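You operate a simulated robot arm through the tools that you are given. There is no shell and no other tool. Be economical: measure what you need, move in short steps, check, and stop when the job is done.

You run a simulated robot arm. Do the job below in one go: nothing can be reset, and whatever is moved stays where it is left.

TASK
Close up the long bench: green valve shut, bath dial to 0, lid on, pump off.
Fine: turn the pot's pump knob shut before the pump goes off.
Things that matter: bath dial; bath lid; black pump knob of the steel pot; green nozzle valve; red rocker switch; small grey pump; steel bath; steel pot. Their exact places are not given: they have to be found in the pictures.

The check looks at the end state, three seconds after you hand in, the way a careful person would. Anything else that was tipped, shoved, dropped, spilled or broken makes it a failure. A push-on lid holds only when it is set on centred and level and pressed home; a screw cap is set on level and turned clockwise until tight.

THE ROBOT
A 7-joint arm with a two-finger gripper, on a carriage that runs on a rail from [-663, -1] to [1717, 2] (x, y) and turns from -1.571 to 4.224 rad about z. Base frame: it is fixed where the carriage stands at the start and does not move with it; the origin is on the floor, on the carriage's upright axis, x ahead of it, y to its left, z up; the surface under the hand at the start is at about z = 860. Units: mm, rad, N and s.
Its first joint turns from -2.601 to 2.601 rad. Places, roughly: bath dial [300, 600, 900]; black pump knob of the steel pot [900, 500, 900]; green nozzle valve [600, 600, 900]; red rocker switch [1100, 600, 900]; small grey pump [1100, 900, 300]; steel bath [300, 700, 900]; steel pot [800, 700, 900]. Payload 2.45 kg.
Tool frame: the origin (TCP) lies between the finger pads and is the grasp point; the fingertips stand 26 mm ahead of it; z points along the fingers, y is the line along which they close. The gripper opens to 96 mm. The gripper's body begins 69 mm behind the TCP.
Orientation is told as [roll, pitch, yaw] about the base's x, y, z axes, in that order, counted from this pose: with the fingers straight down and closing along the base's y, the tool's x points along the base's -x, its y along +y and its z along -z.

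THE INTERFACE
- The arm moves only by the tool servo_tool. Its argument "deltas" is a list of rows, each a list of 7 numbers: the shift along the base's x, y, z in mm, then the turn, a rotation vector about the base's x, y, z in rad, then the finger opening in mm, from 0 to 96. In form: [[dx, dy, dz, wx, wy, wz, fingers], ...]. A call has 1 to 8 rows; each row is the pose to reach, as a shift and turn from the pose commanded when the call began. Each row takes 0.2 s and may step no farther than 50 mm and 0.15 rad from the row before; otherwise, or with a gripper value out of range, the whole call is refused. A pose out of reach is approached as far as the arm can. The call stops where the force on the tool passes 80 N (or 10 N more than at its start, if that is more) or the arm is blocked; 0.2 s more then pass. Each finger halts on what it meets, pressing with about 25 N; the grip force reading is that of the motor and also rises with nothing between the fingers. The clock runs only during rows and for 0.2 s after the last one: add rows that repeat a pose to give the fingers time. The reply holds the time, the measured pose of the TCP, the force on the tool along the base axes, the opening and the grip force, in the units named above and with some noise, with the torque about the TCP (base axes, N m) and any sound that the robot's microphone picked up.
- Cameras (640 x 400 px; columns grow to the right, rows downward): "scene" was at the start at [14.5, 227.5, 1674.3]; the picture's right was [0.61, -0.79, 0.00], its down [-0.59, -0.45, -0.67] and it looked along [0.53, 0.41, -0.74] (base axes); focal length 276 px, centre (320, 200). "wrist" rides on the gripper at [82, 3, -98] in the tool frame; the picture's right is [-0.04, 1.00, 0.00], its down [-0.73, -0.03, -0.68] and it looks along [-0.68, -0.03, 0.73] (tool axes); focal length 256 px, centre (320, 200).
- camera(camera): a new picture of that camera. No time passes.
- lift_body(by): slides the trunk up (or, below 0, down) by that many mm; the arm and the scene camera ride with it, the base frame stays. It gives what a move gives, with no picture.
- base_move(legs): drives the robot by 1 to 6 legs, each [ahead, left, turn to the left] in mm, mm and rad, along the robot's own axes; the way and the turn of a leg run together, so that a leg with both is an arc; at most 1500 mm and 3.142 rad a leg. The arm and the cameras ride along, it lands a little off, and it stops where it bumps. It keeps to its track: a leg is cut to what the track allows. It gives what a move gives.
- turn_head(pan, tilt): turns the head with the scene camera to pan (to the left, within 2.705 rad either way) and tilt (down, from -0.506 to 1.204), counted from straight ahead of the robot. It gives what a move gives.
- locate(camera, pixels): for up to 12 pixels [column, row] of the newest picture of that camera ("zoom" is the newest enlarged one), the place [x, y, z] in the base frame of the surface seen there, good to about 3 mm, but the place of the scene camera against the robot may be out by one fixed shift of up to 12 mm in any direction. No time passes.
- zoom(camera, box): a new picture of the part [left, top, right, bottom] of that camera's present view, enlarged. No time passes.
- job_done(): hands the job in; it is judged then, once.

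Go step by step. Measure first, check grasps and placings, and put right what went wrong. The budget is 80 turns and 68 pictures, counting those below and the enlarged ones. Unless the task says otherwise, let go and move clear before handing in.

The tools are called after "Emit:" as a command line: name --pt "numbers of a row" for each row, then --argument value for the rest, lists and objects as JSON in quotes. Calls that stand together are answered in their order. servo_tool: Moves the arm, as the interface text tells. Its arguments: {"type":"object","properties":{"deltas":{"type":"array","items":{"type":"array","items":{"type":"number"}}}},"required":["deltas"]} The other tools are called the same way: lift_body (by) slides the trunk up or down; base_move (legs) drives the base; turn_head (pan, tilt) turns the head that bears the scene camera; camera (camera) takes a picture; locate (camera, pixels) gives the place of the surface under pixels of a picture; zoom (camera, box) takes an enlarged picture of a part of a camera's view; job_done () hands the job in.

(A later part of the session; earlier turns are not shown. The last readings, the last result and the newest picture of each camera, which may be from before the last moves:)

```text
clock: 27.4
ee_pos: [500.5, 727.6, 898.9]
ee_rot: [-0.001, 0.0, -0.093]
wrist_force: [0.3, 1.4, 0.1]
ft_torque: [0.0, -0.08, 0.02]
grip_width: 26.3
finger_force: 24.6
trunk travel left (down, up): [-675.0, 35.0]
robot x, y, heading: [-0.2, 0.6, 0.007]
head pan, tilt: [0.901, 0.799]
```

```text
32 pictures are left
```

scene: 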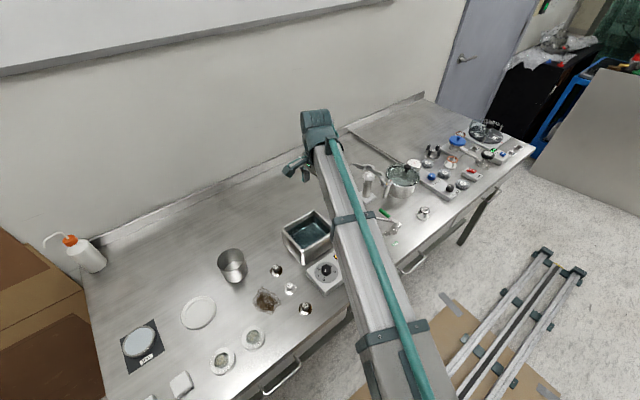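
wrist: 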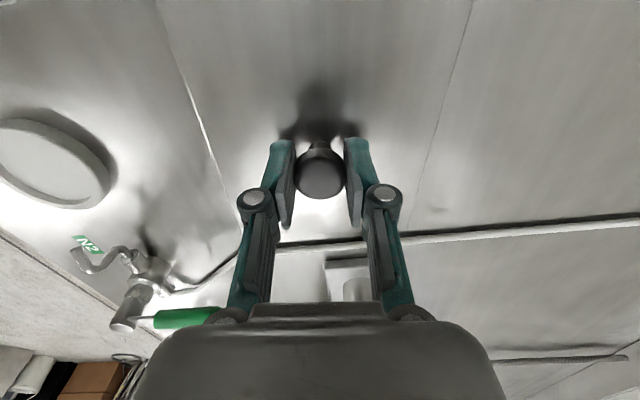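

I have the knob in the grip (26.3 mm). I'll lift straight up 60 mm and check the load and the lid attitude.

Emit:
servo_tool --pt "0 0 15 0 0 0 10" --pt "0 0 40 0 0 0 10" --pt "0 0 80 0 0 0 10" --pt "0 0 120 0 0 0 10" --pt "0 0 140 0 0 0 10"

Emit:
camera --camera "wrist"

Emit:
camera --camera "scene"

```text
clock: 28.6
ee_pos: [501.0, 727.3, 1038.8]
ee_rot: [0.0, -0.002, -0.094]
wrist_force: [0.2, -0.3, 0.4]
ft_torque: [0.0, -0.02, -0.01]
grip_width: 9.7
finger_force: 0.0
trunk travel left (down, up): [-675.0, 35.0]
robot x, y, heading: [-3.1, 0.5, -0.002]
head pan, tilt: [0.901, 0.799]
```

```text
31 pictures are left
```

wrist: 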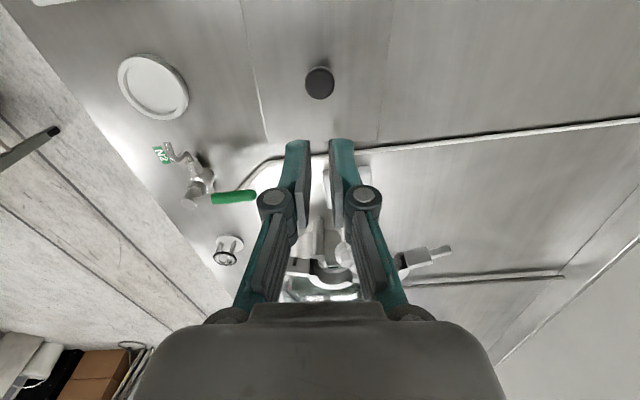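

```text
30 pictures are left
```

scene: 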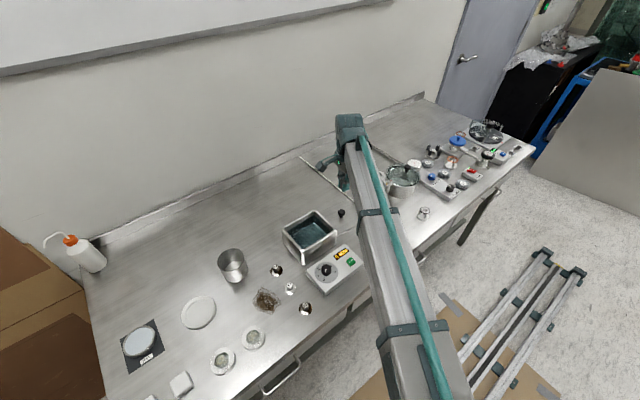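

The gripper slipped off (opening 9.7, no load) and the lid is still on the bench. I'll look closely at the knob's shape and position before retrying.

Emit:
zoom --camera "scene" --box '[310, 190, 370, 240]'

Emit:
zoom --camera "wrist" --box '[240, 0, 400, 150]'

```text
8.00 times, centred on (340, 215) of scene
```

zoom: 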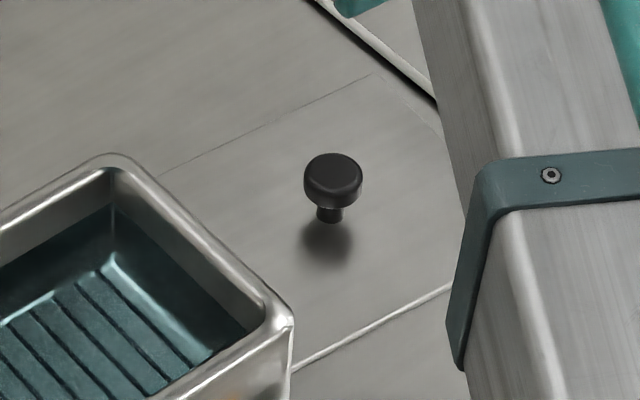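

```text
2.67 times, centred on (320, 75) of wrist
```

zoom: 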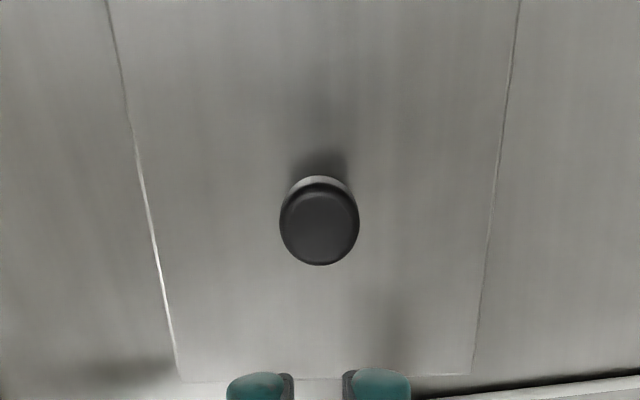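

The knob has a 27 mm head on a thin stem, and the lid has barely moved. I'll regrip lower (fingertips just off the plate), close fully and lift slowly.

Emit:
servo_tool --pt "-2 -1 -40 0 0 0 50" --pt "-2 -1 -85 0 0 0 50" --pt "-2 -1 -125 0 0 0 50" --pt "-2 -1 -140 0 0 0 50" --pt "-2 -1 -145 0 0 0 50" --pt "-2 -1 -145 0 0 0 20" --pt "-2 -1 -145 0 0 0 0" --pt "-2 -1 -145 0 0 0 0"

Emit:
zoom --camera "wrist" --box '[220, 90, 420, 250]'

```text
clock: 30.4
ee_pos: [498.8, 727.3, 892.7]
ee_rot: [-0.001, 0.0, -0.094]
wrist_force: [-0.2, -0.1, -0.7]
ft_torque: [0.03, 0.0, 0.02]
grip_width: 26.2
finger_force: 25.3
trunk travel left (down, up): [-675.0, 35.0]
robot x, y, heading: [-1.3, 0.0, -0.001]
head pan, tilt: [0.901, 0.799]
```

```text
2.50 times, centred on (320, 170) of wrist
```

zoom: 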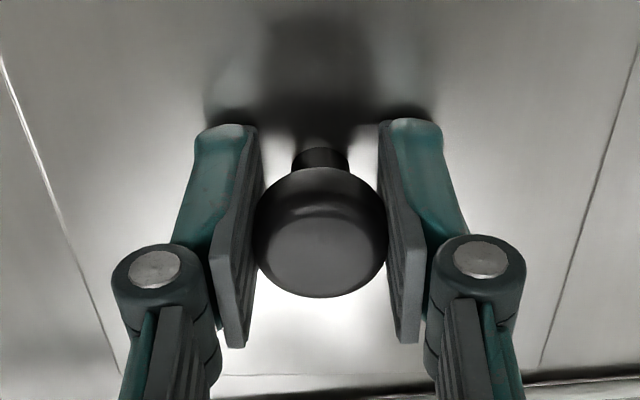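

The pads now span the knob head fully (26.2 mm, 25 N). I'll lift slowly.

Emit:
servo_tool --pt "0 0 2 0 0 0 0" --pt "0 0 5 0 0 0 0" --pt "0 0 9 0 0 0 0" --pt "0 0 14 0 0 0 0" --pt "0 0 20 0 0 0 0"

Emit:
zoom --camera "wrist" --box '[120, 0, 520, 250]'

```text
clock: 31.6
ee_pos: [498.5, 726.2, 912.8]
ee_rot: [0.0, 0.0, -0.095]
wrist_force: [0.1, -0.3, -2.0]
ft_torque: [0.01, 0.01, -0.02]
grip_width: 26.1
finger_force: 24.9
trunk travel left (down, up): [-675.0, 35.0]
robot x, y, heading: [0.2, 1.6, -0.005]
head pan, tilt: [0.901, 0.799]
```

```text
1.60 times, centred on (320, 125) of wrist
```

zoom: 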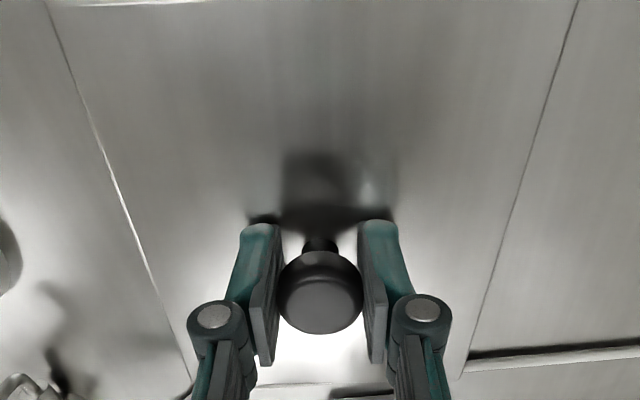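

The load is about 2 N and the lid is coming up with the grip. I'll continue up smoothly.

Emit:
servo_tool --pt "0 0 8 0 0 0 0" --pt "0 0 20 0 0 0 0" --pt "0 0 35 0 0 0 0" --pt "0 0 52 0 0 0 0" --pt "0 0 70 0 0 0 0" --pt "0 0 88 0 0 0 0" --pt "0 0 103 0 0 0 0" --pt "0 0 110 0 0 0 0"

Emit:
camera --camera "wrist"

```text
clock: 33.4
ee_pos: [500.0, 726.5, 1023.4]
ee_rot: [-0.002, 0.0, -0.095]
wrist_force: [0.0, 0.3, -2.5]
ft_torque: [0.0, 0.0, 0.0]
grip_width: 26.3
finger_force: 25.1
trunk travel left (down, up): [-675.0, 35.0]
robot x, y, heading: [-2.2, 2.5, -0.003]
head pan, tilt: [0.901, 0.799]
```

```text
25 pictures are left
```

wrist: 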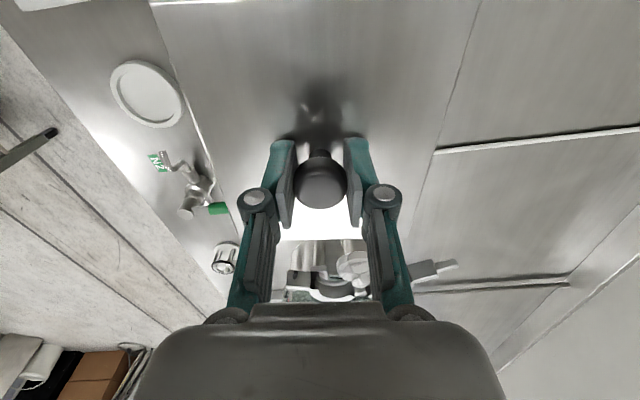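

The lid is held and aligned with the tool, with its edges symmetric about the TCP. I'll carry it over the bath centre (330.5,705.5) and turn +0.095 rad to square it.

Emit:
servo_tool --pt "-15 -2 2 0 0 0.01 0" --pt "-40 -5 2 0 0 0.03 0" --pt "-70 -9 2 0 0 0.05 0" --pt "-100 -13 2 0 0 0.07 0" --pt "-130 -16 2 0 0 0.09 0" --pt "-152 -19 2 0 0 0.095 0" --pt "-165 -21 2 0 0 0.095 0" --pt "-168.5 -21 2 0 0 0.095 0"

Emit:
camera --camera "wrist"

Emit:
zoom --camera "scene" --box '[250, 170, 380, 280]'

```text
clock: 35.2
ee_pos: [329.9, 706.4, 1023.7]
ee_rot: [0.0, 0.0, 0.001]
wrist_force: [-0.9, 0.1, -1.9]
ft_torque: [0.05, -0.01, 0.02]
grip_width: 26.0
finger_force: 24.6
trunk travel left (down, up): [-675.0, 35.0]
robot x, y, heading: [-5.5, 1.3, 0.0]
head pan, tilt: [0.901, 0.799]
```

```text
24 pictures are left
```

wrist: 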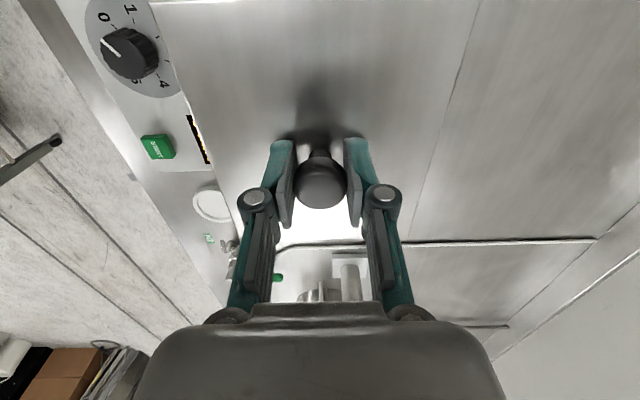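

```text
3.64 times, centred on (315, 225) of scene
```

zoom: 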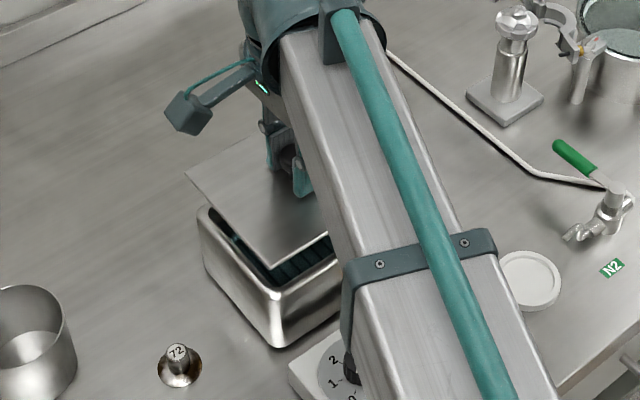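

The lid hangs level over the bath. I'll measure its edges to verify centring before lowering.

Emit:
locate --camera "wrist" --pixels '[[175, 60], [190, 100], [215, 160], [465, 40], [450, 90], [430, 155], [300, 240], [345, 238], [190, 5], [250, 4], [400, 4], [320, 30]]'

```text
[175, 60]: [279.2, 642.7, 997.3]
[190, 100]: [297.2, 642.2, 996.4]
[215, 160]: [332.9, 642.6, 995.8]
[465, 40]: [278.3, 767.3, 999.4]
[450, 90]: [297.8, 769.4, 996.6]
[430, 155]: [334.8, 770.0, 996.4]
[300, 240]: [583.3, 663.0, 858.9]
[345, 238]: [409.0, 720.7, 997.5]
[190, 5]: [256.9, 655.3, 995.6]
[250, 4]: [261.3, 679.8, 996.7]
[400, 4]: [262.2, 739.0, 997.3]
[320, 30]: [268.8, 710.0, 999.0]
```

Lid edges are y 641–771 and x≈256–408, so its centre of about (332,706) is within 1–2 mm of the bath centre. I'll shift −1 mm and lower to just above the rim.

Emit:
servo_tool --pt "-1 -0.5 -10 0 0 0 0" --pt "-1 -0.5 -22 0 0 0 0" --pt "-1 -0.5 -32 0 0 0 0" --pt "-1 -0.5 -40 0 0 0 0" --pt "-1 -0.5 -44 0 0 0 0" --pt "-1 -0.5 -46 0 0 0 0"

```text
clock: 36.6
ee_pos: [329.3, 703.4, 978.4]
ee_rot: [-0.001, 0.0, 0.001]
wrist_force: [-0.1, -0.4, -1.3]
ft_torque: [0.03, 0.01, 0.0]
grip_width: 26.2
finger_force: 24.8
trunk travel left (down, up): [-675.0, 35.0]
robot x, y, heading: [1.3, -1.1, -0.0]
head pan, tilt: [0.901, 0.799]
```

No contact yet, so I'll lower in 2 mm steps.

Emit:
servo_tool --pt "0 0 -2 0 0 0 0" --pt "0 0 -4 0 0 0 0" --pt "0 0 -6 0 0 0 0"

Emit:
zoom --camera "scene" --box '[250, 170, 380, 280]'

```text
clock: 37.4
ee_pos: [328.6, 704.8, 976.6]
ee_rot: [0.006, -0.004, -0.001]
wrist_force: [3.6, 5.5, 30.1]
ft_torque: [-0.14, 0.11, 0.03]
grip_width: 26.2
finger_force: 24.6
trunk travel left (down, up): [-675.0, 35.0]
robot x, y, heading: [0.2, -3.5, -0.001]
head pan, tilt: [0.901, 0.799]
```

```text
3.64 times, centred on (315, 225) of scene
```

zoom: 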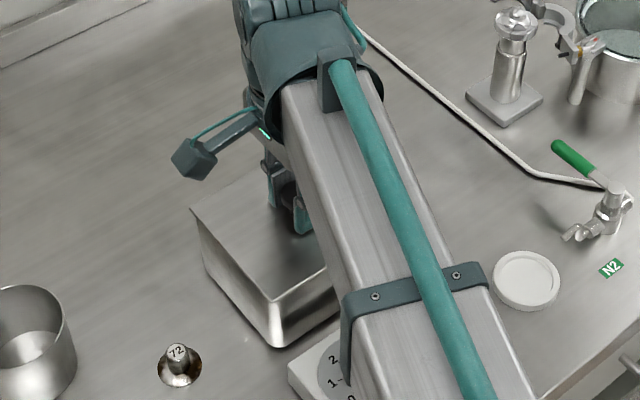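

Contact is at 30 N and the lid covers the rim flush. I'll press a bit more to be sure it is home, then let go.

Emit:
servo_tool --pt "0 0 -4 0 0 0 0" --pt "0 0 -6 0 0 0 0"

Emit:
servo_tool --pt "0 0 6 0 0 0 0" --pt "0 0 10 0 0 0 0" --pt "0 0 10 0 0 0 34" --pt "0 0 10 0 0 0 60" --pt "0 0 10 0 0 0 60" --pt "0 0 50 0 0 0 60" --pt "-40 0 80 0 0 0 96" --pt "-80 0 110 0 0 0 96"

Emit:
camera --camera "wrist"

```text
clock: 38.0
ee_pos: [329.9, 705.3, 976.6]
ee_rot: [0.009, -0.005, 0.0]
wrist_force: [-2.2, -5.7, 35.5]
ft_torque: [-1.04, 0.55, 0.04]
grip_width: 26.0
finger_force: 26.1
trunk travel left (down, up): [-675.0, 35.0]
robot x, y, heading: [0.3, 0.2, -0.001]
head pan, tilt: [0.901, 0.799]
stopped in row 2: the force on the tool passed its limit at 82 N (the readings are from after the stop); the commanded pose is now the measured one
```

```text
clock: 39.8
ee_pos: [249.3, 706.6, 1081.8]
ee_rot: [0.006, -0.005, 0.0]
wrist_force: [0.1, -0.4, -0.9]
ft_torque: [-0.01, -0.02, 0.02]
grip_width: 96.1
finger_force: 0.1
trunk travel left (down, up): [-675.0, 35.0]
robot x, y, heading: [-2.3, 2.2, -0.002]
head pan, tilt: [0.901, 0.799]
```

```text
21 pictures are left
```

wrist: 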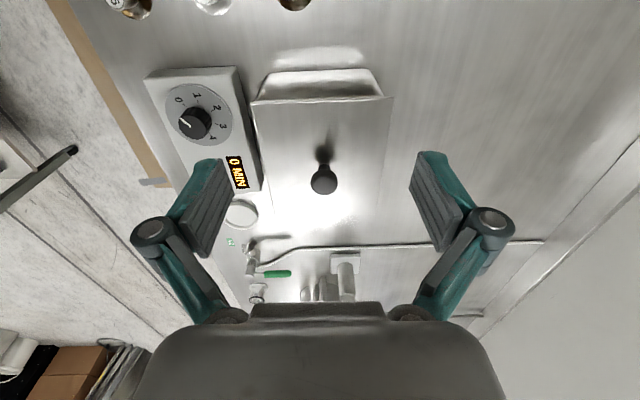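

The release happened about 10 mm up, so I need to check that the lid still sits square and level. I'll locate its corners.

Emit:
zoom --camera "wrist" --box '[220, 50, 420, 250]'

Emit:
locate --camera "wrist" --pixels '[[255, 106], [390, 100], [300, 105], [350, 103], [258, 150], [386, 150], [380, 200], [264, 200], [300, 235], [350, 233], [323, 183]]'

Emit:
zoom --camera "scene" --box '[250, 190, 370, 280]'

```text
2.00 times, centred on (320, 150) of wrist
```

zoom: 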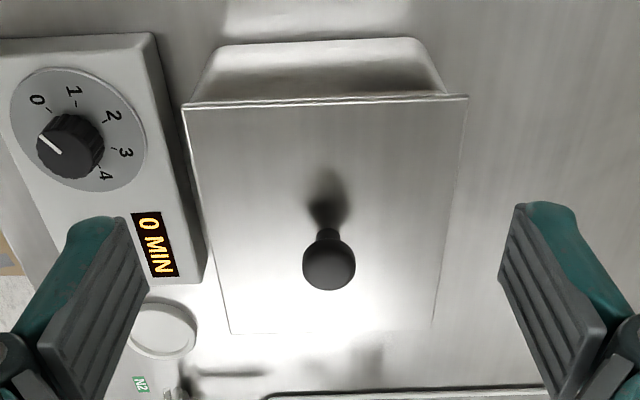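

```text
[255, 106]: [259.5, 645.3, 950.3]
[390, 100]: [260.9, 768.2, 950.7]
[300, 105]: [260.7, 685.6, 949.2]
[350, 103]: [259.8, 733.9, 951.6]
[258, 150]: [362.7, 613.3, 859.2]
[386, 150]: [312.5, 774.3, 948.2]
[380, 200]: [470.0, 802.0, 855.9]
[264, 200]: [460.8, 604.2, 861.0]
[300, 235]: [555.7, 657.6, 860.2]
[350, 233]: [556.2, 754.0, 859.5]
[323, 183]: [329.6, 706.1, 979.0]
```

```text
4.44 times, centred on (310, 235) of scene
```

zoom: 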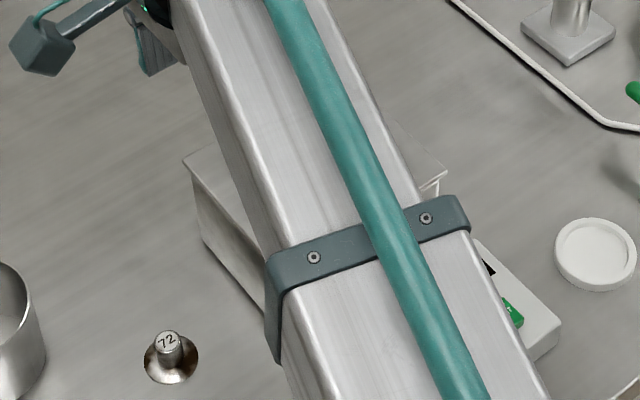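

The near edge and knob height fit a seated plate (top ≈950). I'll check the far edge and corners too.

Emit:
locate --camera "zoom" --pixels '[[190, 165], [205, 170], [430, 140], [441, 175], [400, 130]]'

Emit:
zoom --camera "wrist" --box '[235, 90, 415, 230]'

Emit:
locate --camera "zoom" --pixels '[[177, 78], [470, 62], [215, 265], [420, 265], [225, 318], [435, 310], [320, 320], [260, 200], [400, 200], [330, 100]]'

```text
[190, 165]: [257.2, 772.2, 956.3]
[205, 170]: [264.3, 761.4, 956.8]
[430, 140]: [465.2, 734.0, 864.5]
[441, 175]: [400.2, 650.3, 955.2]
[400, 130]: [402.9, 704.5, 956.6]
```

```text
2.86 times, centred on (325, 160) of wrist
```

zoom: 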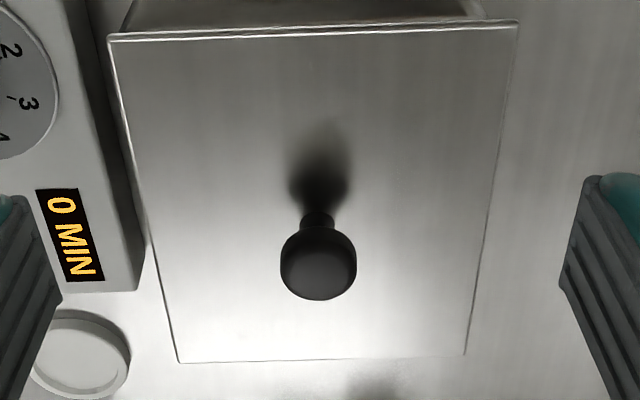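

```text
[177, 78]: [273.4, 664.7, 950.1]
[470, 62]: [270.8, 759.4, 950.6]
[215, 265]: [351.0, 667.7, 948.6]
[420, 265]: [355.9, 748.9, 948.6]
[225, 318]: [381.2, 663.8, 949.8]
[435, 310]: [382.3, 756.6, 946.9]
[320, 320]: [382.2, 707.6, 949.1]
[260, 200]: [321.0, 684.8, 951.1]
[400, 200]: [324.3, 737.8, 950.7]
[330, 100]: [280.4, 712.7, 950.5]
```

The lid is centred and level (corners 947–951). To be safe I'll press gently on the knob top with closed fingers so it is home.

Emit:
servo_tool --pt "40 -1 -10 0 0 0 40" --pt "81 -1 -25 0 0 0 0" --pt "81 -1 -55 0 0 0 0" --pt "81 -1 -70 0 0 0 0" --pt "81 -1 -76 0 0 0 0" --pt "81 -1 -79 0 0 0 0" --pt "81 -1 -82 0 0 0 0"

```text
clock: 41.4
ee_pos: [331.6, 705.9, 1004.7]
ee_rot: [0.014, -0.005, -0.002]
wrist_force: [5.3, 8.4, 46.6]
ft_torque: [0.18, -0.02, 0.06]
grip_width: 6.1
finger_force: 24.8
trunk travel left (down, up): [-675.0, 35.0]
robot x, y, heading: [1.4, -0.0, 0.002]
head pan, tilt: [0.901, 0.799]
```

It's pressed home at 47 N without sinking. I'll rise clear and drive the carriage ahead 500 mm towards the pot panel.

Emit:
servo_tool --pt "0 0 40 0 0 0 0" --pt "0 0 90 0 0 0 30" --pt "0 -15 135 0 0 0 60" --pt "-30 -35 170 0 0 0 96" --pt "-60 -60 190 0 0 0 96" --pt "-80 -90 190 0 0 0 96"

Emit:
base_move --legs '[[500, 0, 0]]'

Emit:
camera --camera "wrist"

```text
refused: row 4 steps farther than a row can; nothing moved
```

```text
clock: 43.5
ee_pos: [652.7, 708.0, 997.1]
ee_rot: [0.003, 0.04, 0.015]
wrist_force: [0.5, 0.5, 0.2]
ft_torque: [-0.02, -0.03, 0.01]
grip_width: 0.2
finger_force: 25.1
trunk travel left (down, up): [-675.0, 35.0]
robot x, y, heading: [342.1, -0.8, 0.003]
head pan, tilt: [0.901, 0.799]
stopped in leg 1: the force on the tool passed its limit at 102 N (the readings are from after the stop); the commanded pose is now the measured one
```

```text
17 pictures are left
```

wrist: 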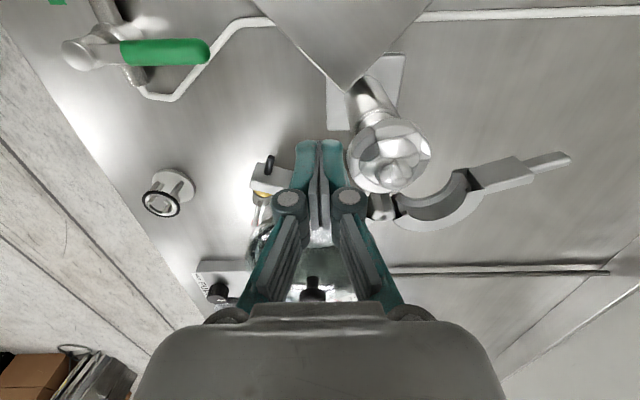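

That was my error: the lift was refused for step size, and I had queued the drive with it, so the hand travelled low and bumped the stand. I'm stopping to look at the damage, including a plate corner at the top centre of the wrist view.

Emit:
camera --camera "scene"

Emit:
zoom --camera "scene" --box '[200, 140, 400, 300]'

Emit:
locate --camera "wrist" --pixels '[[348, 85], [300, 30], [390, 30], [340, 10], [390, 150], [365, 85], [270, 185], [440, 215]]'

```text
16 pictures are left
```

scene: 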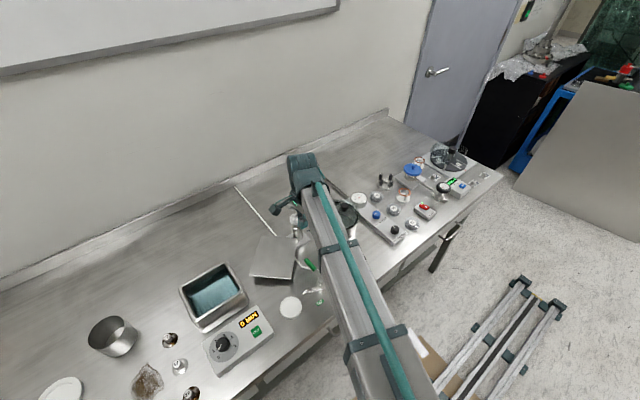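

```text
2.50 times, centred on (300, 220) of scene
```

zoom: 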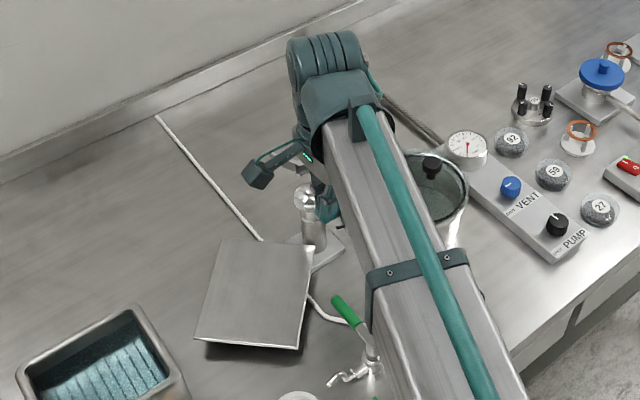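

```text
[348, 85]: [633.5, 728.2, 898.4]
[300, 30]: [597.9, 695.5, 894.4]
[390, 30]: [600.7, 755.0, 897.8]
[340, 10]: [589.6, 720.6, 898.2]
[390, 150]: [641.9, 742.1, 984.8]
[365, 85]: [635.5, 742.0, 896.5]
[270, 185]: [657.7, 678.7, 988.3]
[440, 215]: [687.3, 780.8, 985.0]
```

The lid was dragged off; it now lies upside down near (570,720), its plate at z≈896 and a corner by the stand post. First I'll get the hand straight up, with nothing queued behind it.

Emit:
servo_tool --pt "-2 0 30 0 0 0 0" --pt "-2 0 70 0 0 0 0" --pt "-2 0 110 0 0 0 0" --pt "-2 0 150 0 0 0 0" --pt "-2 0 190 0 -0.04 0 0"

```text
clock: 44.8
ee_pos: [650.4, 708.1, 1188.5]
ee_rot: [0.004, 0.001, 0.016]
wrist_force: [0.2, -0.2, -0.2]
ft_torque: [-0.03, -0.02, -0.06]
grip_width: 0.0
finger_force: 24.3
trunk travel left (down, up): [-675.0, 35.0]
robot x, y, heading: [347.1, 0.6, 0.004]
head pan, tilt: [0.901, 0.799]
```

Clear at z=1188. I'll move back to view the lid, stand and pot from above.

Emit:
servo_tool --pt "-45 0 0 0 0 0 40" --pt "-90 0 0 0 0 0 96" --pt "-135 0 0 0 0 0 96" --pt "-180 0 0 0 0 0 96" --pt "-215 0 0 0 0 0 96"

Emit:
camera --camera "wrist"

```text
clock: 46.0
ee_pos: [435.5, 705.6, 1187.5]
ee_rot: [0.003, 0.0, 0.016]
wrist_force: [-0.6, 0.3, 0.1]
ft_torque: [-0.03, 0.0, -0.02]
grip_width: 96.1
finger_force: 0.1
trunk travel left (down, up): [-675.0, 35.0]
robot x, y, heading: [342.4, 0.6, 0.005]
head pan, tilt: [0.901, 0.799]
```

```text
14 pictures are left
```

wrist: 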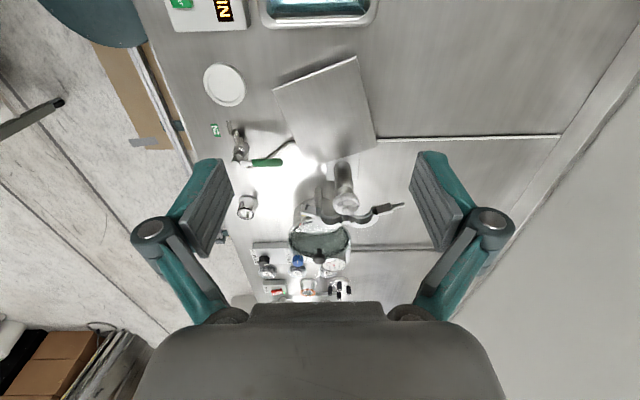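

The lid lies inverted with corners near (274,89), (355,57), (377,150) and (~305,160). I'll locate many points on this picture.

Emit:
locate --camera "wrist" --pixels '[[277, 90], [354, 61], [374, 147], [322, 161], [300, 150], [325, 110], [315, 76], [365, 100], [285, 115], [345, 200], [248, 160], [278, 161]]'

Emit:
zoom --camera "wrist" --box '[200, 30, 420, 230]'

```text
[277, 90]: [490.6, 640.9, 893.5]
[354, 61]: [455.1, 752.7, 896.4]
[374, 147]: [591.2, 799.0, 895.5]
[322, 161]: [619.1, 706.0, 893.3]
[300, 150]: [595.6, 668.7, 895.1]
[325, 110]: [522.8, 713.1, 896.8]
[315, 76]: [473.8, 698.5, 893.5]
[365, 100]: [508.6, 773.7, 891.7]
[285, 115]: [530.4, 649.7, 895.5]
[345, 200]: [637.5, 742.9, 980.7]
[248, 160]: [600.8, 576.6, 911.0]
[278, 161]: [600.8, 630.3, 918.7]
```

```text
2.00 times, centred on (310, 130) of wrist
```

zoom: 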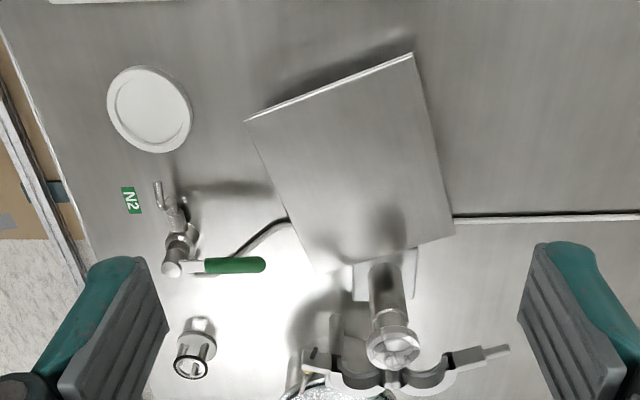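

The stand, pot and valve look unmoved. The lid is upside down and level, balanced on its knob at z≈895 with centre (541,720) and long axis at about 18°. I'll grip its front edge with the fingers nearly horizontal, flip it over and regrasp the knob, so first I'm pitching the tool forward in free space.

Emit:
servo_tool --pt "10 -18 -11 0.14 0 0 96" --pt "20 -36 -22 0.28 0 0 80" --pt "30 -54 -33 0.42 0 0 60" --pt "40 -72 -44 0.56 0 0 50" --pt "50 -90 -55 0.7 0 0 50" --pt "60 -108 -66 0.84 0 0 50" --pt "70 -126 -77 0.98 0 0 50" --pt "80 -144 -87 1.12 0 0 50"

```text
clock: 47.8
ee_pos: [543.8, 637.9, 1110.2]
ee_rot: [1.126, -0.014, 0.009]
wrist_force: [1.1, -0.2, 0.1]
ft_torque: [0.0, 0.0, 0.03]
grip_width: 50.0
finger_force: 0.0
out of reach, approached as far as the arm can: row 6, 7, 8
trunk travel left (down, up): [-675.0, 35.0]
robot x, y, heading: [340.9, -1.3, 0.003]
head pan, tilt: [0.901, 0.799]
```

That pose is too close to the robot's axis. I'll drive the carriage back 300 mm (the hand is at z≈1110, well clear) so the wrist has room.

Emit:
base_move --legs '[[-300, 0, 0]]'

```text
clock: 49.8
ee_pos: [242.7, 639.6, 1110.7]
ee_rot: [1.124, -0.014, 0.011]
wrist_force: [0.1, -0.2, 0.3]
ft_torque: [-0.02, 0.01, -0.03]
grip_width: 50.0
finger_force: 0.1
trunk travel left (down, up): [-675.0, 35.0]
robot x, y, heading: [46.7, 1.6, 0.006]
head pan, tilt: [0.901, 0.799]
```

I'm moving towards a staging pose in front of the lid edge, (520,590,1040), with a pitch of 1.257 rad.

Emit:
servo_tool --pt "45 -8 -10 0.03 0 0 50" --pt "90 -16 -20 0.06 0 0 50" --pt "135 -24 -30 0.09 0 0 50" --pt "180 -32 -40 0.13 0 0 50" --pt "225 -40 -55 0.13 0 0 50" --pt "270 -48 -70 0.13 0 0 50"

```text
clock: 51.2
ee_pos: [513.5, 589.6, 1039.5]
ee_rot: [1.255, -0.014, 0.009]
wrist_force: [-0.9, 0.6, 0.6]
ft_torque: [0.01, -0.04, -0.03]
grip_width: 49.8
finger_force: 0.0
trunk travel left (down, up): [-675.0, 35.0]
robot x, y, heading: [46.9, -1.6, 0.002]
head pan, tilt: [0.901, 0.799]
```

The pose is reached (pitch 1.255). I'll lower to z=905 in front of the edge with the fingers 44 mm apart, one above and one below the plate level.

Emit:
servo_tool --pt "1 2 -40 0 0 -0.009 44" --pt "2 4 -80 0 0 -0.009 44" --pt "2 6 -115 0 0 -0.009 44" --pt "2 8 -134 0 0 -0.009 44"

Emit:
camera --camera "wrist"

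```text
clock: 52.2
ee_pos: [514.2, 598.8, 905.5]
ee_rot: [1.252, -0.016, -0.002]
wrist_force: [-0.7, -0.8, 0.4]
ft_torque: [0.01, 0.01, 0.05]
grip_width: 44.1
finger_force: 0.1
trunk travel left (down, up): [-675.0, 35.0]
robot x, y, heading: [44.3, 1.0, 0.009]
head pan, tilt: [0.901, 0.799]
```

```text
12 pictures are left
```

wrist: 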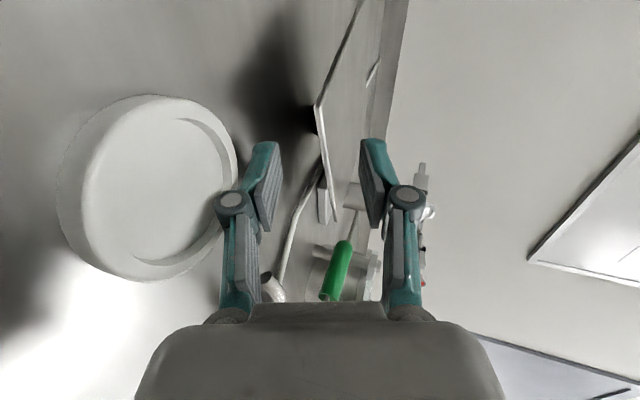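

The plate's edge (318,105)→(335,210) lies between the two fingers. I'll advance 58 mm in +y.

Emit:
servo_tool --pt "0 20 0 0 0 0 44" --pt "0 40 0 0 0 0 44" --pt "0 58 0 0 0 0 44"

Emit:
camera --camera "wrist"

```text
clock: 53.0
ee_pos: [515.8, 656.9, 906.1]
ee_rot: [1.256, -0.014, -0.003]
wrist_force: [-0.4, -0.2, 0.3]
ft_torque: [-0.01, -0.02, -0.02]
grip_width: 44.1
finger_force: 0.0
trunk travel left (down, up): [-675.0, 35.0]
robot x, y, heading: [43.7, -0.3, 0.007]
head pan, tilt: [0.901, 0.799]
```

```text
11 pictures are left
```

wrist: 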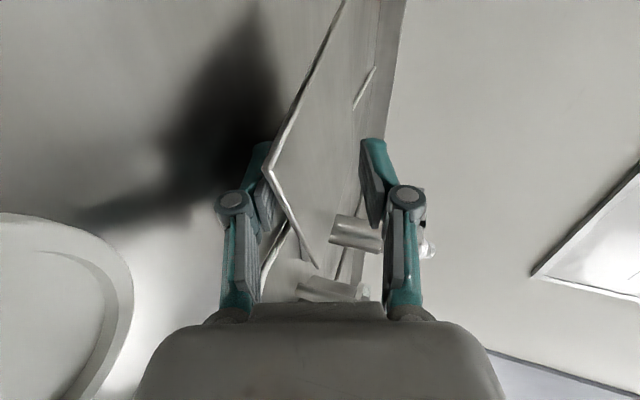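

The plate is between the fingers with its corner at (268,172). I'll close gently.

Emit:
servo_tool --pt "0 0 0 0 0 0 30" --pt "0 0 0 0 0 0 18" --pt "0 0 0 0 0 0 8" --pt "0 0 0 0 0 0 0" --pt "0 0 0 0 0 0 0"

Emit:
camera --camera "wrist"

```text
clock: 54.2
ee_pos: [514.9, 655.8, 907.8]
ee_rot: [1.254, -0.016, -0.001]
wrist_force: [1.1, 2.8, 12.5]
ft_torque: [1.03, -0.37, 0.01]
grip_width: 8.4
finger_force: 25.6
trunk travel left (down, up): [-675.0, 35.0]
robot x, y, heading: [45.4, -2.3, 0.008]
head pan, tilt: [0.901, 0.799]
```

```text
10 pictures are left
```

wrist: 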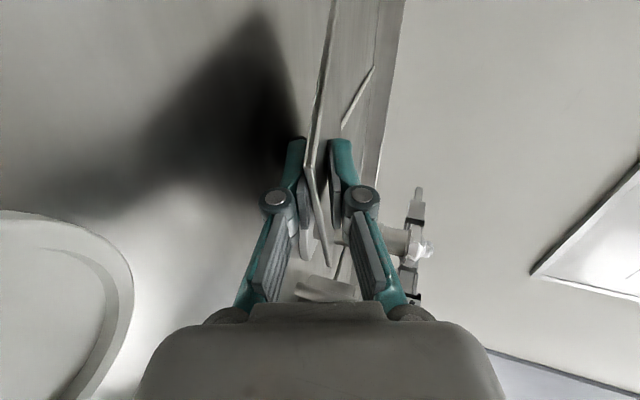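

The plate is pinched (8.4 mm). I'll lift slowly to free it.

Emit:
servo_tool --pt "0 0 5 0 0 0 0" --pt "0 0 12 0 0 0 0" --pt "0 0 25 0 0 0 0" --pt "0 0 45 0 0 0 0" --pt "0 0 70 0 0 0 0" --pt "0 0 100 0 0 0 0" --pt "0 0 130 0 0 0 0" --pt "0 0 160 0 0 0 0"

Emit:
camera --camera "wrist"

```text
clock: 56.0
ee_pos: [512.7, 656.3, 1065.6]
ee_rot: [1.252, -0.015, -0.001]
wrist_force: [0.1, -0.2, -1.5]
ft_torque: [-0.09, 0.06, 0.03]
grip_width: 6.2
finger_force: 25.3
trunk travel left (down, up): [-675.0, 35.0]
robot x, y, heading: [43.6, -4.2, 0.003]
head pan, tilt: [0.901, 0.799]
```

```text
9 pictures are left
```

wrist: 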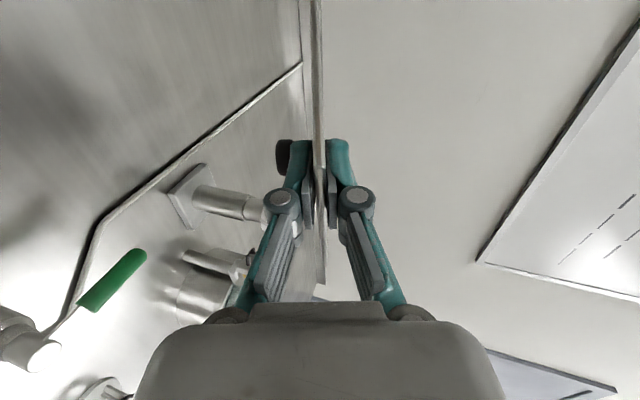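

The lid is in hand, knob side down and lying along the pads. I'll roll it 180° about the tool axis, rising 50 mm at the same time.

Emit:
servo_tool --pt "-3 0 15 0 0.133 -0.044 0" --pt "-6 0 30 0 0.266 -0.088 0" --pt "-9 0 45 0 0.399 -0.132 0" --pt "-12 0 50 0 0.532 -0.176 0" --pt "-15 0 50 0 0.665 -0.22 0" --pt "-15 0 50 0 0.798 -0.264 0" --pt "-15 0 50 0 0.931 -0.308 0" --pt "-15 0 50 0 1.064 -0.352 0"

```text
clock: 57.8
ee_pos: [500.1, 657.1, 1117.5]
ee_rot: [0.924, 1.012, -0.572]
wrist_force: [0.1, -0.1, -1.8]
ft_torque: [-0.12, 0.01, 0.03]
grip_width: 5.9
finger_force: 24.8
trunk travel left (down, up): [-675.0, 35.0]
robot x, y, heading: [45.5, 2.6, 0.006]
head pan, tilt: [0.901, 0.799]
```

The roll is working (1.12 rad so far, grip firm). I'll continue.

Emit:
servo_tool --pt "0 0 0 0 0.133 -0.044 0" --pt "0 0 0 0 0.266 -0.088 0" --pt "0 0 0 0 0.399 -0.132 0" --pt "0 0 0 0 0.532 -0.176 0" --pt "0 0 0 0 0.665 -0.22 0" --pt "0 0 0 0 0.798 -0.264 0" --pt "0 0 0 0 0.931 -0.308 0" --pt "0 0 0 0 1.064 -0.352 0"

```text
clock: 59.6
ee_pos: [500.0, 657.9, 1116.9]
ee_rot: [-1.067, 0.846, -2.748]
wrist_force: [-0.4, 0.8, -1.4]
ft_torque: [-0.09, 0.01, 0.0]
grip_width: 6.1
finger_force: 25.0
trunk travel left (down, up): [-675.0, 35.0]
robot x, y, heading: [45.0, -1.3, 0.008]
head pan, tilt: [0.901, 0.799]
```

Another 0.9 rad completes the flip.

Emit:
servo_tool --pt "0 0 0 0 0.133 -0.044 0" --pt "0 0 0 0 0.266 -0.088 0" --pt "0 0 0 0 0.399 -0.132 0" --pt "0 0 0 0 0.532 -0.176 0" --pt "0 0 0 0 0.665 -0.22 0" --pt "0 0 0 0 0.798 -0.264 0" --pt "0 0 0 0 0.855 -0.282 0"

Emit:
camera --camera "scene"

```text
clock: 61.2
ee_pos: [502.5, 637.1, 1021.0]
ee_rot: [-1.351, 0.11, -3.114]
wrist_force: [-0.5, -0.4, -1.4]
ft_torque: [-0.09, -0.06, 0.01]
grip_width: 6.2
finger_force: 25.5
out of reach, approached as far as the arm can: row 4, 5, 6, 7
trunk travel left (down, up): [-675.0, 35.0]
robot x, y, heading: [45.4, -0.2, 0.007]
head pan, tilt: [0.901, 0.799]
```

```text
8 pictures are left
```

scene: 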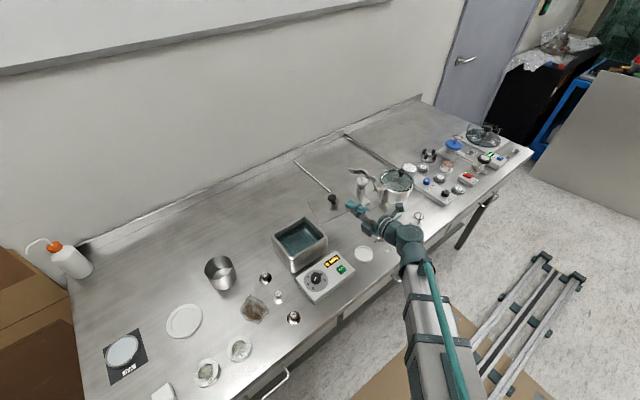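

The scene shows the lid knob-up at (333,198). The roll is essentially complete, though a joint limit pulled the hand lower (z=1021). I'll probe with a small +y move to see what the commanded pose is now.

Emit:
servo_tool --pt "0 35 -20 0 0 0 0" --pt "0 70 -40 0 0 0 0"

```text
clock: 61.8
ee_pos: [502.7, 708.6, 981.7]
ee_rot: [-1.35, 0.114, -3.112]
wrist_force: [-0.5, -0.5, -2.2]
ft_torque: [-0.1, -0.04, 0.03]
grip_width: 5.8
finger_force: 24.8
trunk travel left (down, up): [-675.0, 35.0]
robot x, y, heading: [43.9, 0.9, 0.008]
head pan, tilt: [0.901, 0.799]
```

Moves track properly from here. Before choosing the set-down spot, I'll check free space behind using the last scene picture.

Emit:
locate --camera "scene" --pixels '[[262, 172], [250, 165], [300, 170], [315, 185], [333, 200], [320, 212], [345, 135], [290, 200]]'

```text
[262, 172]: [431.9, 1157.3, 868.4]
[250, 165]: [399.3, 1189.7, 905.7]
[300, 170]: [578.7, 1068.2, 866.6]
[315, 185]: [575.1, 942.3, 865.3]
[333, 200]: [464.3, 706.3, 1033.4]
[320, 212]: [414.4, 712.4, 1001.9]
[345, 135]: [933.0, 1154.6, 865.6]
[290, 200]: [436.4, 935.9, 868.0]
```

There is free bench up to y≈1150, and the pipe is at x≈576. I'll set the lid down around (478,854), first moving over and pitching a little more nose-down.

Emit:
servo_tool --pt "3 25 5 -0.03 0 0 0" --pt "8 50 5 -0.06 0 0 0" --pt "12 76 0 -0.095 0 0 0" --pt "12 76 -20 -0.095 0 0 0" --pt "12 76 -45 -0.095 0 0 0"

```text
clock: 63.0
ee_pos: [514.2, 780.2, 925.4]
ee_rot: [-1.271, 0.117, -3.103]
wrist_force: [0.4, -0.1, -0.7]
ft_torque: [-0.09, -0.08, -0.01]
grip_width: 5.8
finger_force: 24.6
out of reach, approached as far as the arm can: row 2, 3, 4, 5
trunk travel left (down, up): [-675.0, 35.0]
robot x, y, heading: [46.5, -0.1, 0.008]
head pan, tilt: [0.901, 0.799]
```

The pose is good (z=925, about 17° nose-down). I'll lower until the far edge touches.

Emit:
servo_tool --pt "0 0 -8 0 0 0 0" --pt "0 0 -15 0 0 0 0" --pt "0 0 -20 0 0 0 0"

Emit:
camera --camera "wrist"

```text
clock: 63.8
ee_pos: [513.8, 779.2, 907.1]
ee_rot: [-1.258, 0.108, -3.105]
wrist_force: [1.8, -2.4, 7.0]
ft_torque: [1.03, 0.58, -0.05]
grip_width: 6.1
finger_force: 25.0
trunk travel left (down, up): [-675.0, 35.0]
robot x, y, heading: [48.3, -2.3, 0.004]
head pan, tilt: [0.901, 0.799]
```

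```text
7 pictures are left
```

wrist: 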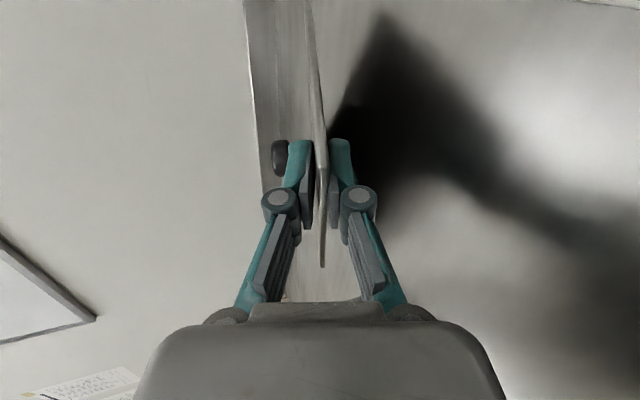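

The far edge is on the bench (7 N). I'll open slowly so the lower finger eases the plate down, then back out along the edge normal.

Emit:
servo_tool --pt "0 0 -3 0 0 0 12" --pt "0 0 -3 0 0 0 22" --pt "0 0 -3 0 0 0 34" --pt "0 0 -3 0 0 0 46" --pt "0 0 -3 0 0 0 50"

Emit:
servo_tool --pt "-3 -8 0 0 0 0 50" --pt "-6 -18 0 0 0 0 50" --pt "-9 -28 0 0 0 0 50" --pt "-13 -38 0 0 0 0 50" --pt "-15 -44 0 0 0 0 50"

```text
clock: 65.0
ee_pos: [514.2, 781.2, 902.9]
ee_rot: [-1.256, 0.109, -3.103]
wrist_force: [0.0, -0.5, -1.0]
ft_torque: [0.06, 0.04, -0.01]
grip_width: 50.4
finger_force: 0.3
trunk travel left (down, up): [-675.0, 35.0]
robot x, y, heading: [47.5, 5.7, 0.008]
head pan, tilt: [0.901, 0.799]
```

```text
clock: 66.2
ee_pos: [498.2, 736.6, 904.2]
ee_rot: [-1.256, 0.107, -3.104]
wrist_force: [0.1, -0.3, -0.1]
ft_torque: [-0.02, 0.01, -0.03]
grip_width: 49.9
finger_force: 0.1
trunk travel left (down, up): [-675.0, 35.0]
robot x, y, heading: [45.2, 1.3, 0.007]
head pan, tilt: [0.901, 0.799]
```

The lid has been let down and the hand is clear of it. I'll rise, turn the tool back to straight down, unwind the roll and end in a viewing pose over the lid.

Emit:
servo_tool --pt "0 0 45 0 0 0 50" --pt "0 0 90 0 0 0 50" --pt "0 0 135 0 0 0 50" --pt "0 0 180 0 0 0 50" --pt "0 0 210 -0.14 0 0 50" --pt "0 0 210 -0.28 0 0 50" --pt "0 0 210 -0.42 0 0 50" --pt "0 0 210 -0.56 0 0 50"

Emit:
servo_tool --pt "0 0 0 -0.14 0 0 50" --pt "0 0 0 -0.28 0 0 50" --pt "0 0 0 -0.42 0 0 50" --pt "0 0 0 -0.56 0 0 50" --pt "0 0 0 -0.696 0 0 50"

Emit:
servo_tool --pt "0 0 0 0 0 0.14 50" --pt "0 0 0 0 0 0.28 50" --pt "0 0 0 0 0 0.42 50" --pt "0 0 0 0 0 0.56 50" --pt "0 0 0 0 0 0.7 50" --pt "0 0 0 0 0 0.84 50" --pt "0 0 0 0 0 0.98 50" --pt "0 0 0 0 0 1.12 50"

Emit:
servo_tool --pt "-10 16 0 0 0 0.14 50" --pt "-20 32 0 0 0 0.28 50" --pt "-30 48 0 0 0 0.42 50" --pt "-40 64 0 0 0 0.56 50" --pt "-50 80 0 0 0 0.7 50" --pt "-60 96 0 0 0 0.84 50" --pt "-75 112 0 0 0 0.98 50" --pt "-90 128 0 0 0 1.12 50"

```text
clock: 68.0
ee_pos: [503.5, 723.6, 1017.7]
ee_rot: [-1.344, 0.159, -3.101]
wrist_force: [-0.6, -0.4, -0.3]
ft_torque: [0.0, 0.02, 0.0]
grip_width: 50.0
finger_force: 0.0
out of reach, approached as far as the arm can: row 1, 2, 3, 4, 5, 6, 7, 8
trunk travel left (down, up): [-675.0, 35.0]
robot x, y, heading: [47.0, 1.8, 0.004]
head pan, tilt: [0.901, 0.799]
```

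```text
clock: 69.2
ee_pos: [502.9, 723.2, 1018.4]
ee_rot: [-1.342, 0.159, -3.1]
wrist_force: [0.8, -0.6, 0.1]
ft_torque: [0.02, 0.0, -0.03]
grip_width: 50.0
finger_force: 0.1
out of reach, approached as far as the arm can: row 1, 2, 3, 4, 5
trunk travel left (down, up): [-675.0, 35.0]
robot x, y, heading: [45.5, 0.7, 0.002]
head pan, tilt: [0.901, 0.799]
```

```text
clock: 71.0
ee_pos: [504.2, 722.7, 1015.3]
ee_rot: [-1.341, 0.158, -1.98]
wrist_force: [-0.5, -0.1, -0.2]
ft_torque: [0.0, 0.03, 0.0]
grip_width: 50.1
finger_force: 0.1
trunk travel left (down, up): [-675.0, 35.0]
robot x, y, heading: [48.2, -4.5, 0.012]
head pan, tilt: [0.901, 0.799]
```

```text
clock: 72.8
ee_pos: [279.1, 923.2, 894.7]
ee_rot: [-1.161, 0.243, -1.262]
wrist_force: [-13.6, 6.7, 0.3]
ft_torque: [-0.25, -0.46, 0.92]
grip_width: 49.6
finger_force: 0.0
out of reach, approached as far as the arm can: row 2, 3, 4, 5, 6, 7, 8
trunk travel left (down, up): [-675.0, 35.0]
robot x, y, heading: [44.3, 1.9, 0.009]
head pan, tilt: [0.901, 0.799]
```

The joint limit blocked the un-pitch, so the yaw was applied with the tool still level, and the hand ended low at (279,923,895) with about 15 N on it. I need to look before moving.

Emit:
camera --camera "scene"

```text
6 pictures are left
```

scene: 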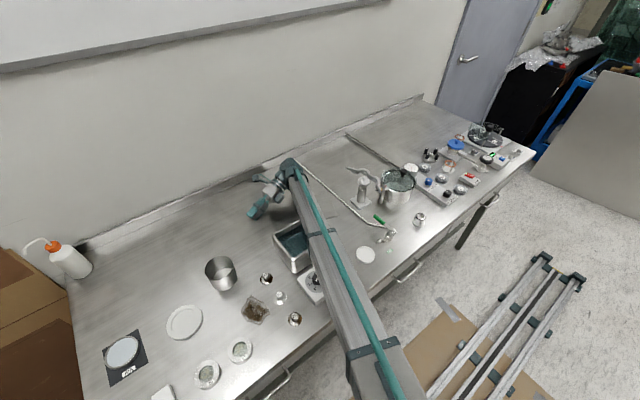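

The hand points left at (258,205). I'll check where the lid is now, including the dark shape at (265,177) by the backsplash.

Emit:
locate --camera "scene" --pixels '[[262, 178], [272, 174], [280, 171], [255, 182], [318, 190], [325, 200], [310, 180], [262, 197], [270, 189], [280, 182], [292, 165], [328, 190]]'

Emit:
zoom --camera "scene" --box '[220, 150, 380, 270]'

```text
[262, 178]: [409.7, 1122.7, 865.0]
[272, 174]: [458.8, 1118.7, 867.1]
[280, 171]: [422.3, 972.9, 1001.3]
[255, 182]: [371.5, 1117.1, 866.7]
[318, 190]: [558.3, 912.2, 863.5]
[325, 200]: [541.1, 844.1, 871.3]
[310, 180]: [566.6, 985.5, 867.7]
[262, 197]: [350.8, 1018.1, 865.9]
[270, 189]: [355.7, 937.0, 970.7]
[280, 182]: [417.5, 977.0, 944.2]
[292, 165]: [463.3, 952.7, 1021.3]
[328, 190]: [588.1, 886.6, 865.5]
```

```text
3.33 times, centred on (300, 210) of scene
```

zoom: 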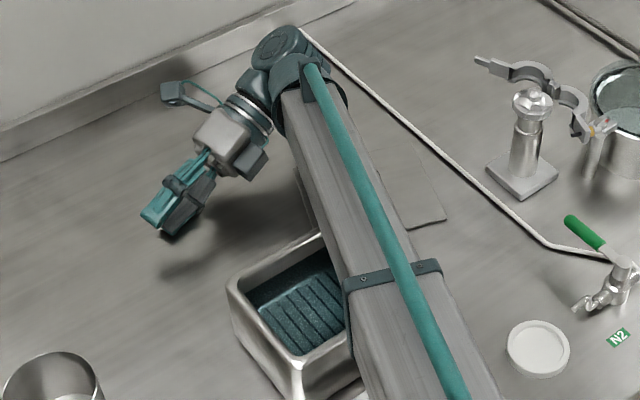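

The lid is lying flat on the bench, knob up, under the arm, and nothing else has been touched. I'll raise the hand while turning it to point down (rotation vector worked out from the reading), then yaw to match the lid.

Emit:
servo_tool --pt "7 -9 24 0.018 -0.146 -0.018 50" --pt "15 -18 48 0.037 -0.292 -0.035 50" --pt "22 -28 73 0.055 -0.438 -0.053 50" --pt "30 -37 97 0.073 -0.583 -0.07 50" --pt "37 -47 122 0.092 -0.729 -0.088 50" --pt "45 -56 146 0.11 -0.875 -0.106 50" --pt "52 -65 171 0.128 -1.021 -0.123 50" --pt "60 -75 195 0.147 -1.167 -0.141 50"

```text
clock: 74.6
ee_pos: [332.9, 841.6, 1097.1]
ee_rot: [0.007, 0.0, -1.255]
wrist_force: [0.2, 1.2, 0.1]
ft_torque: [-0.03, -0.01, -0.01]
grip_width: 50.2
finger_force: 0.1
trunk travel left (down, up): [-675.0, 35.0]
robot x, y, heading: [43.7, 1.2, 0.003]
head pan, tilt: [0.901, 0.799]
```

The tool now points straight down. I'll yaw +0.93 and look at the lid.

Emit:
servo_tool --pt "5 0 0 0 0 0.133 50" --pt "10 0 0 0 0 0.266 50" --pt "15 0 0 0 0 0.399 50" --pt "20 0 0 0 0 0.532 50" --pt "25 0 0 0 0 0.665 50" --pt "30 0 0 0 0 0.798 50" --pt "35 0 0 0 0 0.925 50"

Emit:
camera --camera "wrist"

```text
clock: 76.2
ee_pos: [369.1, 840.6, 1096.0]
ee_rot: [0.005, -0.001, -0.326]
wrist_force: [-0.1, 0.5, 0.2]
ft_torque: [-0.01, 0.02, 0.01]
grip_width: 49.9
finger_force: 0.0
trunk travel left (down, up): [-675.0, 35.0]
robot x, y, heading: [45.2, -0.8, 0.004]
head pan, tilt: [0.901, 0.799]
```

```text
4 pictures are left
```

wrist: 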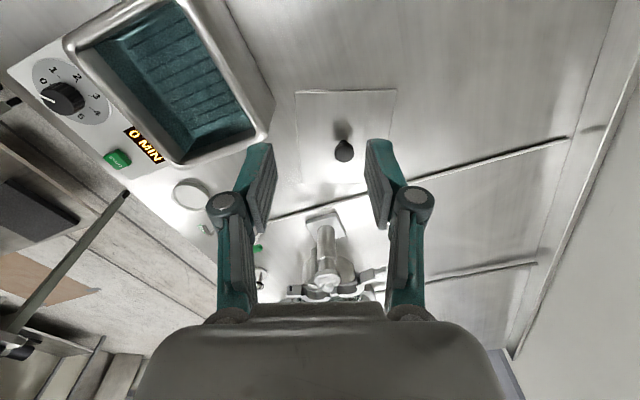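

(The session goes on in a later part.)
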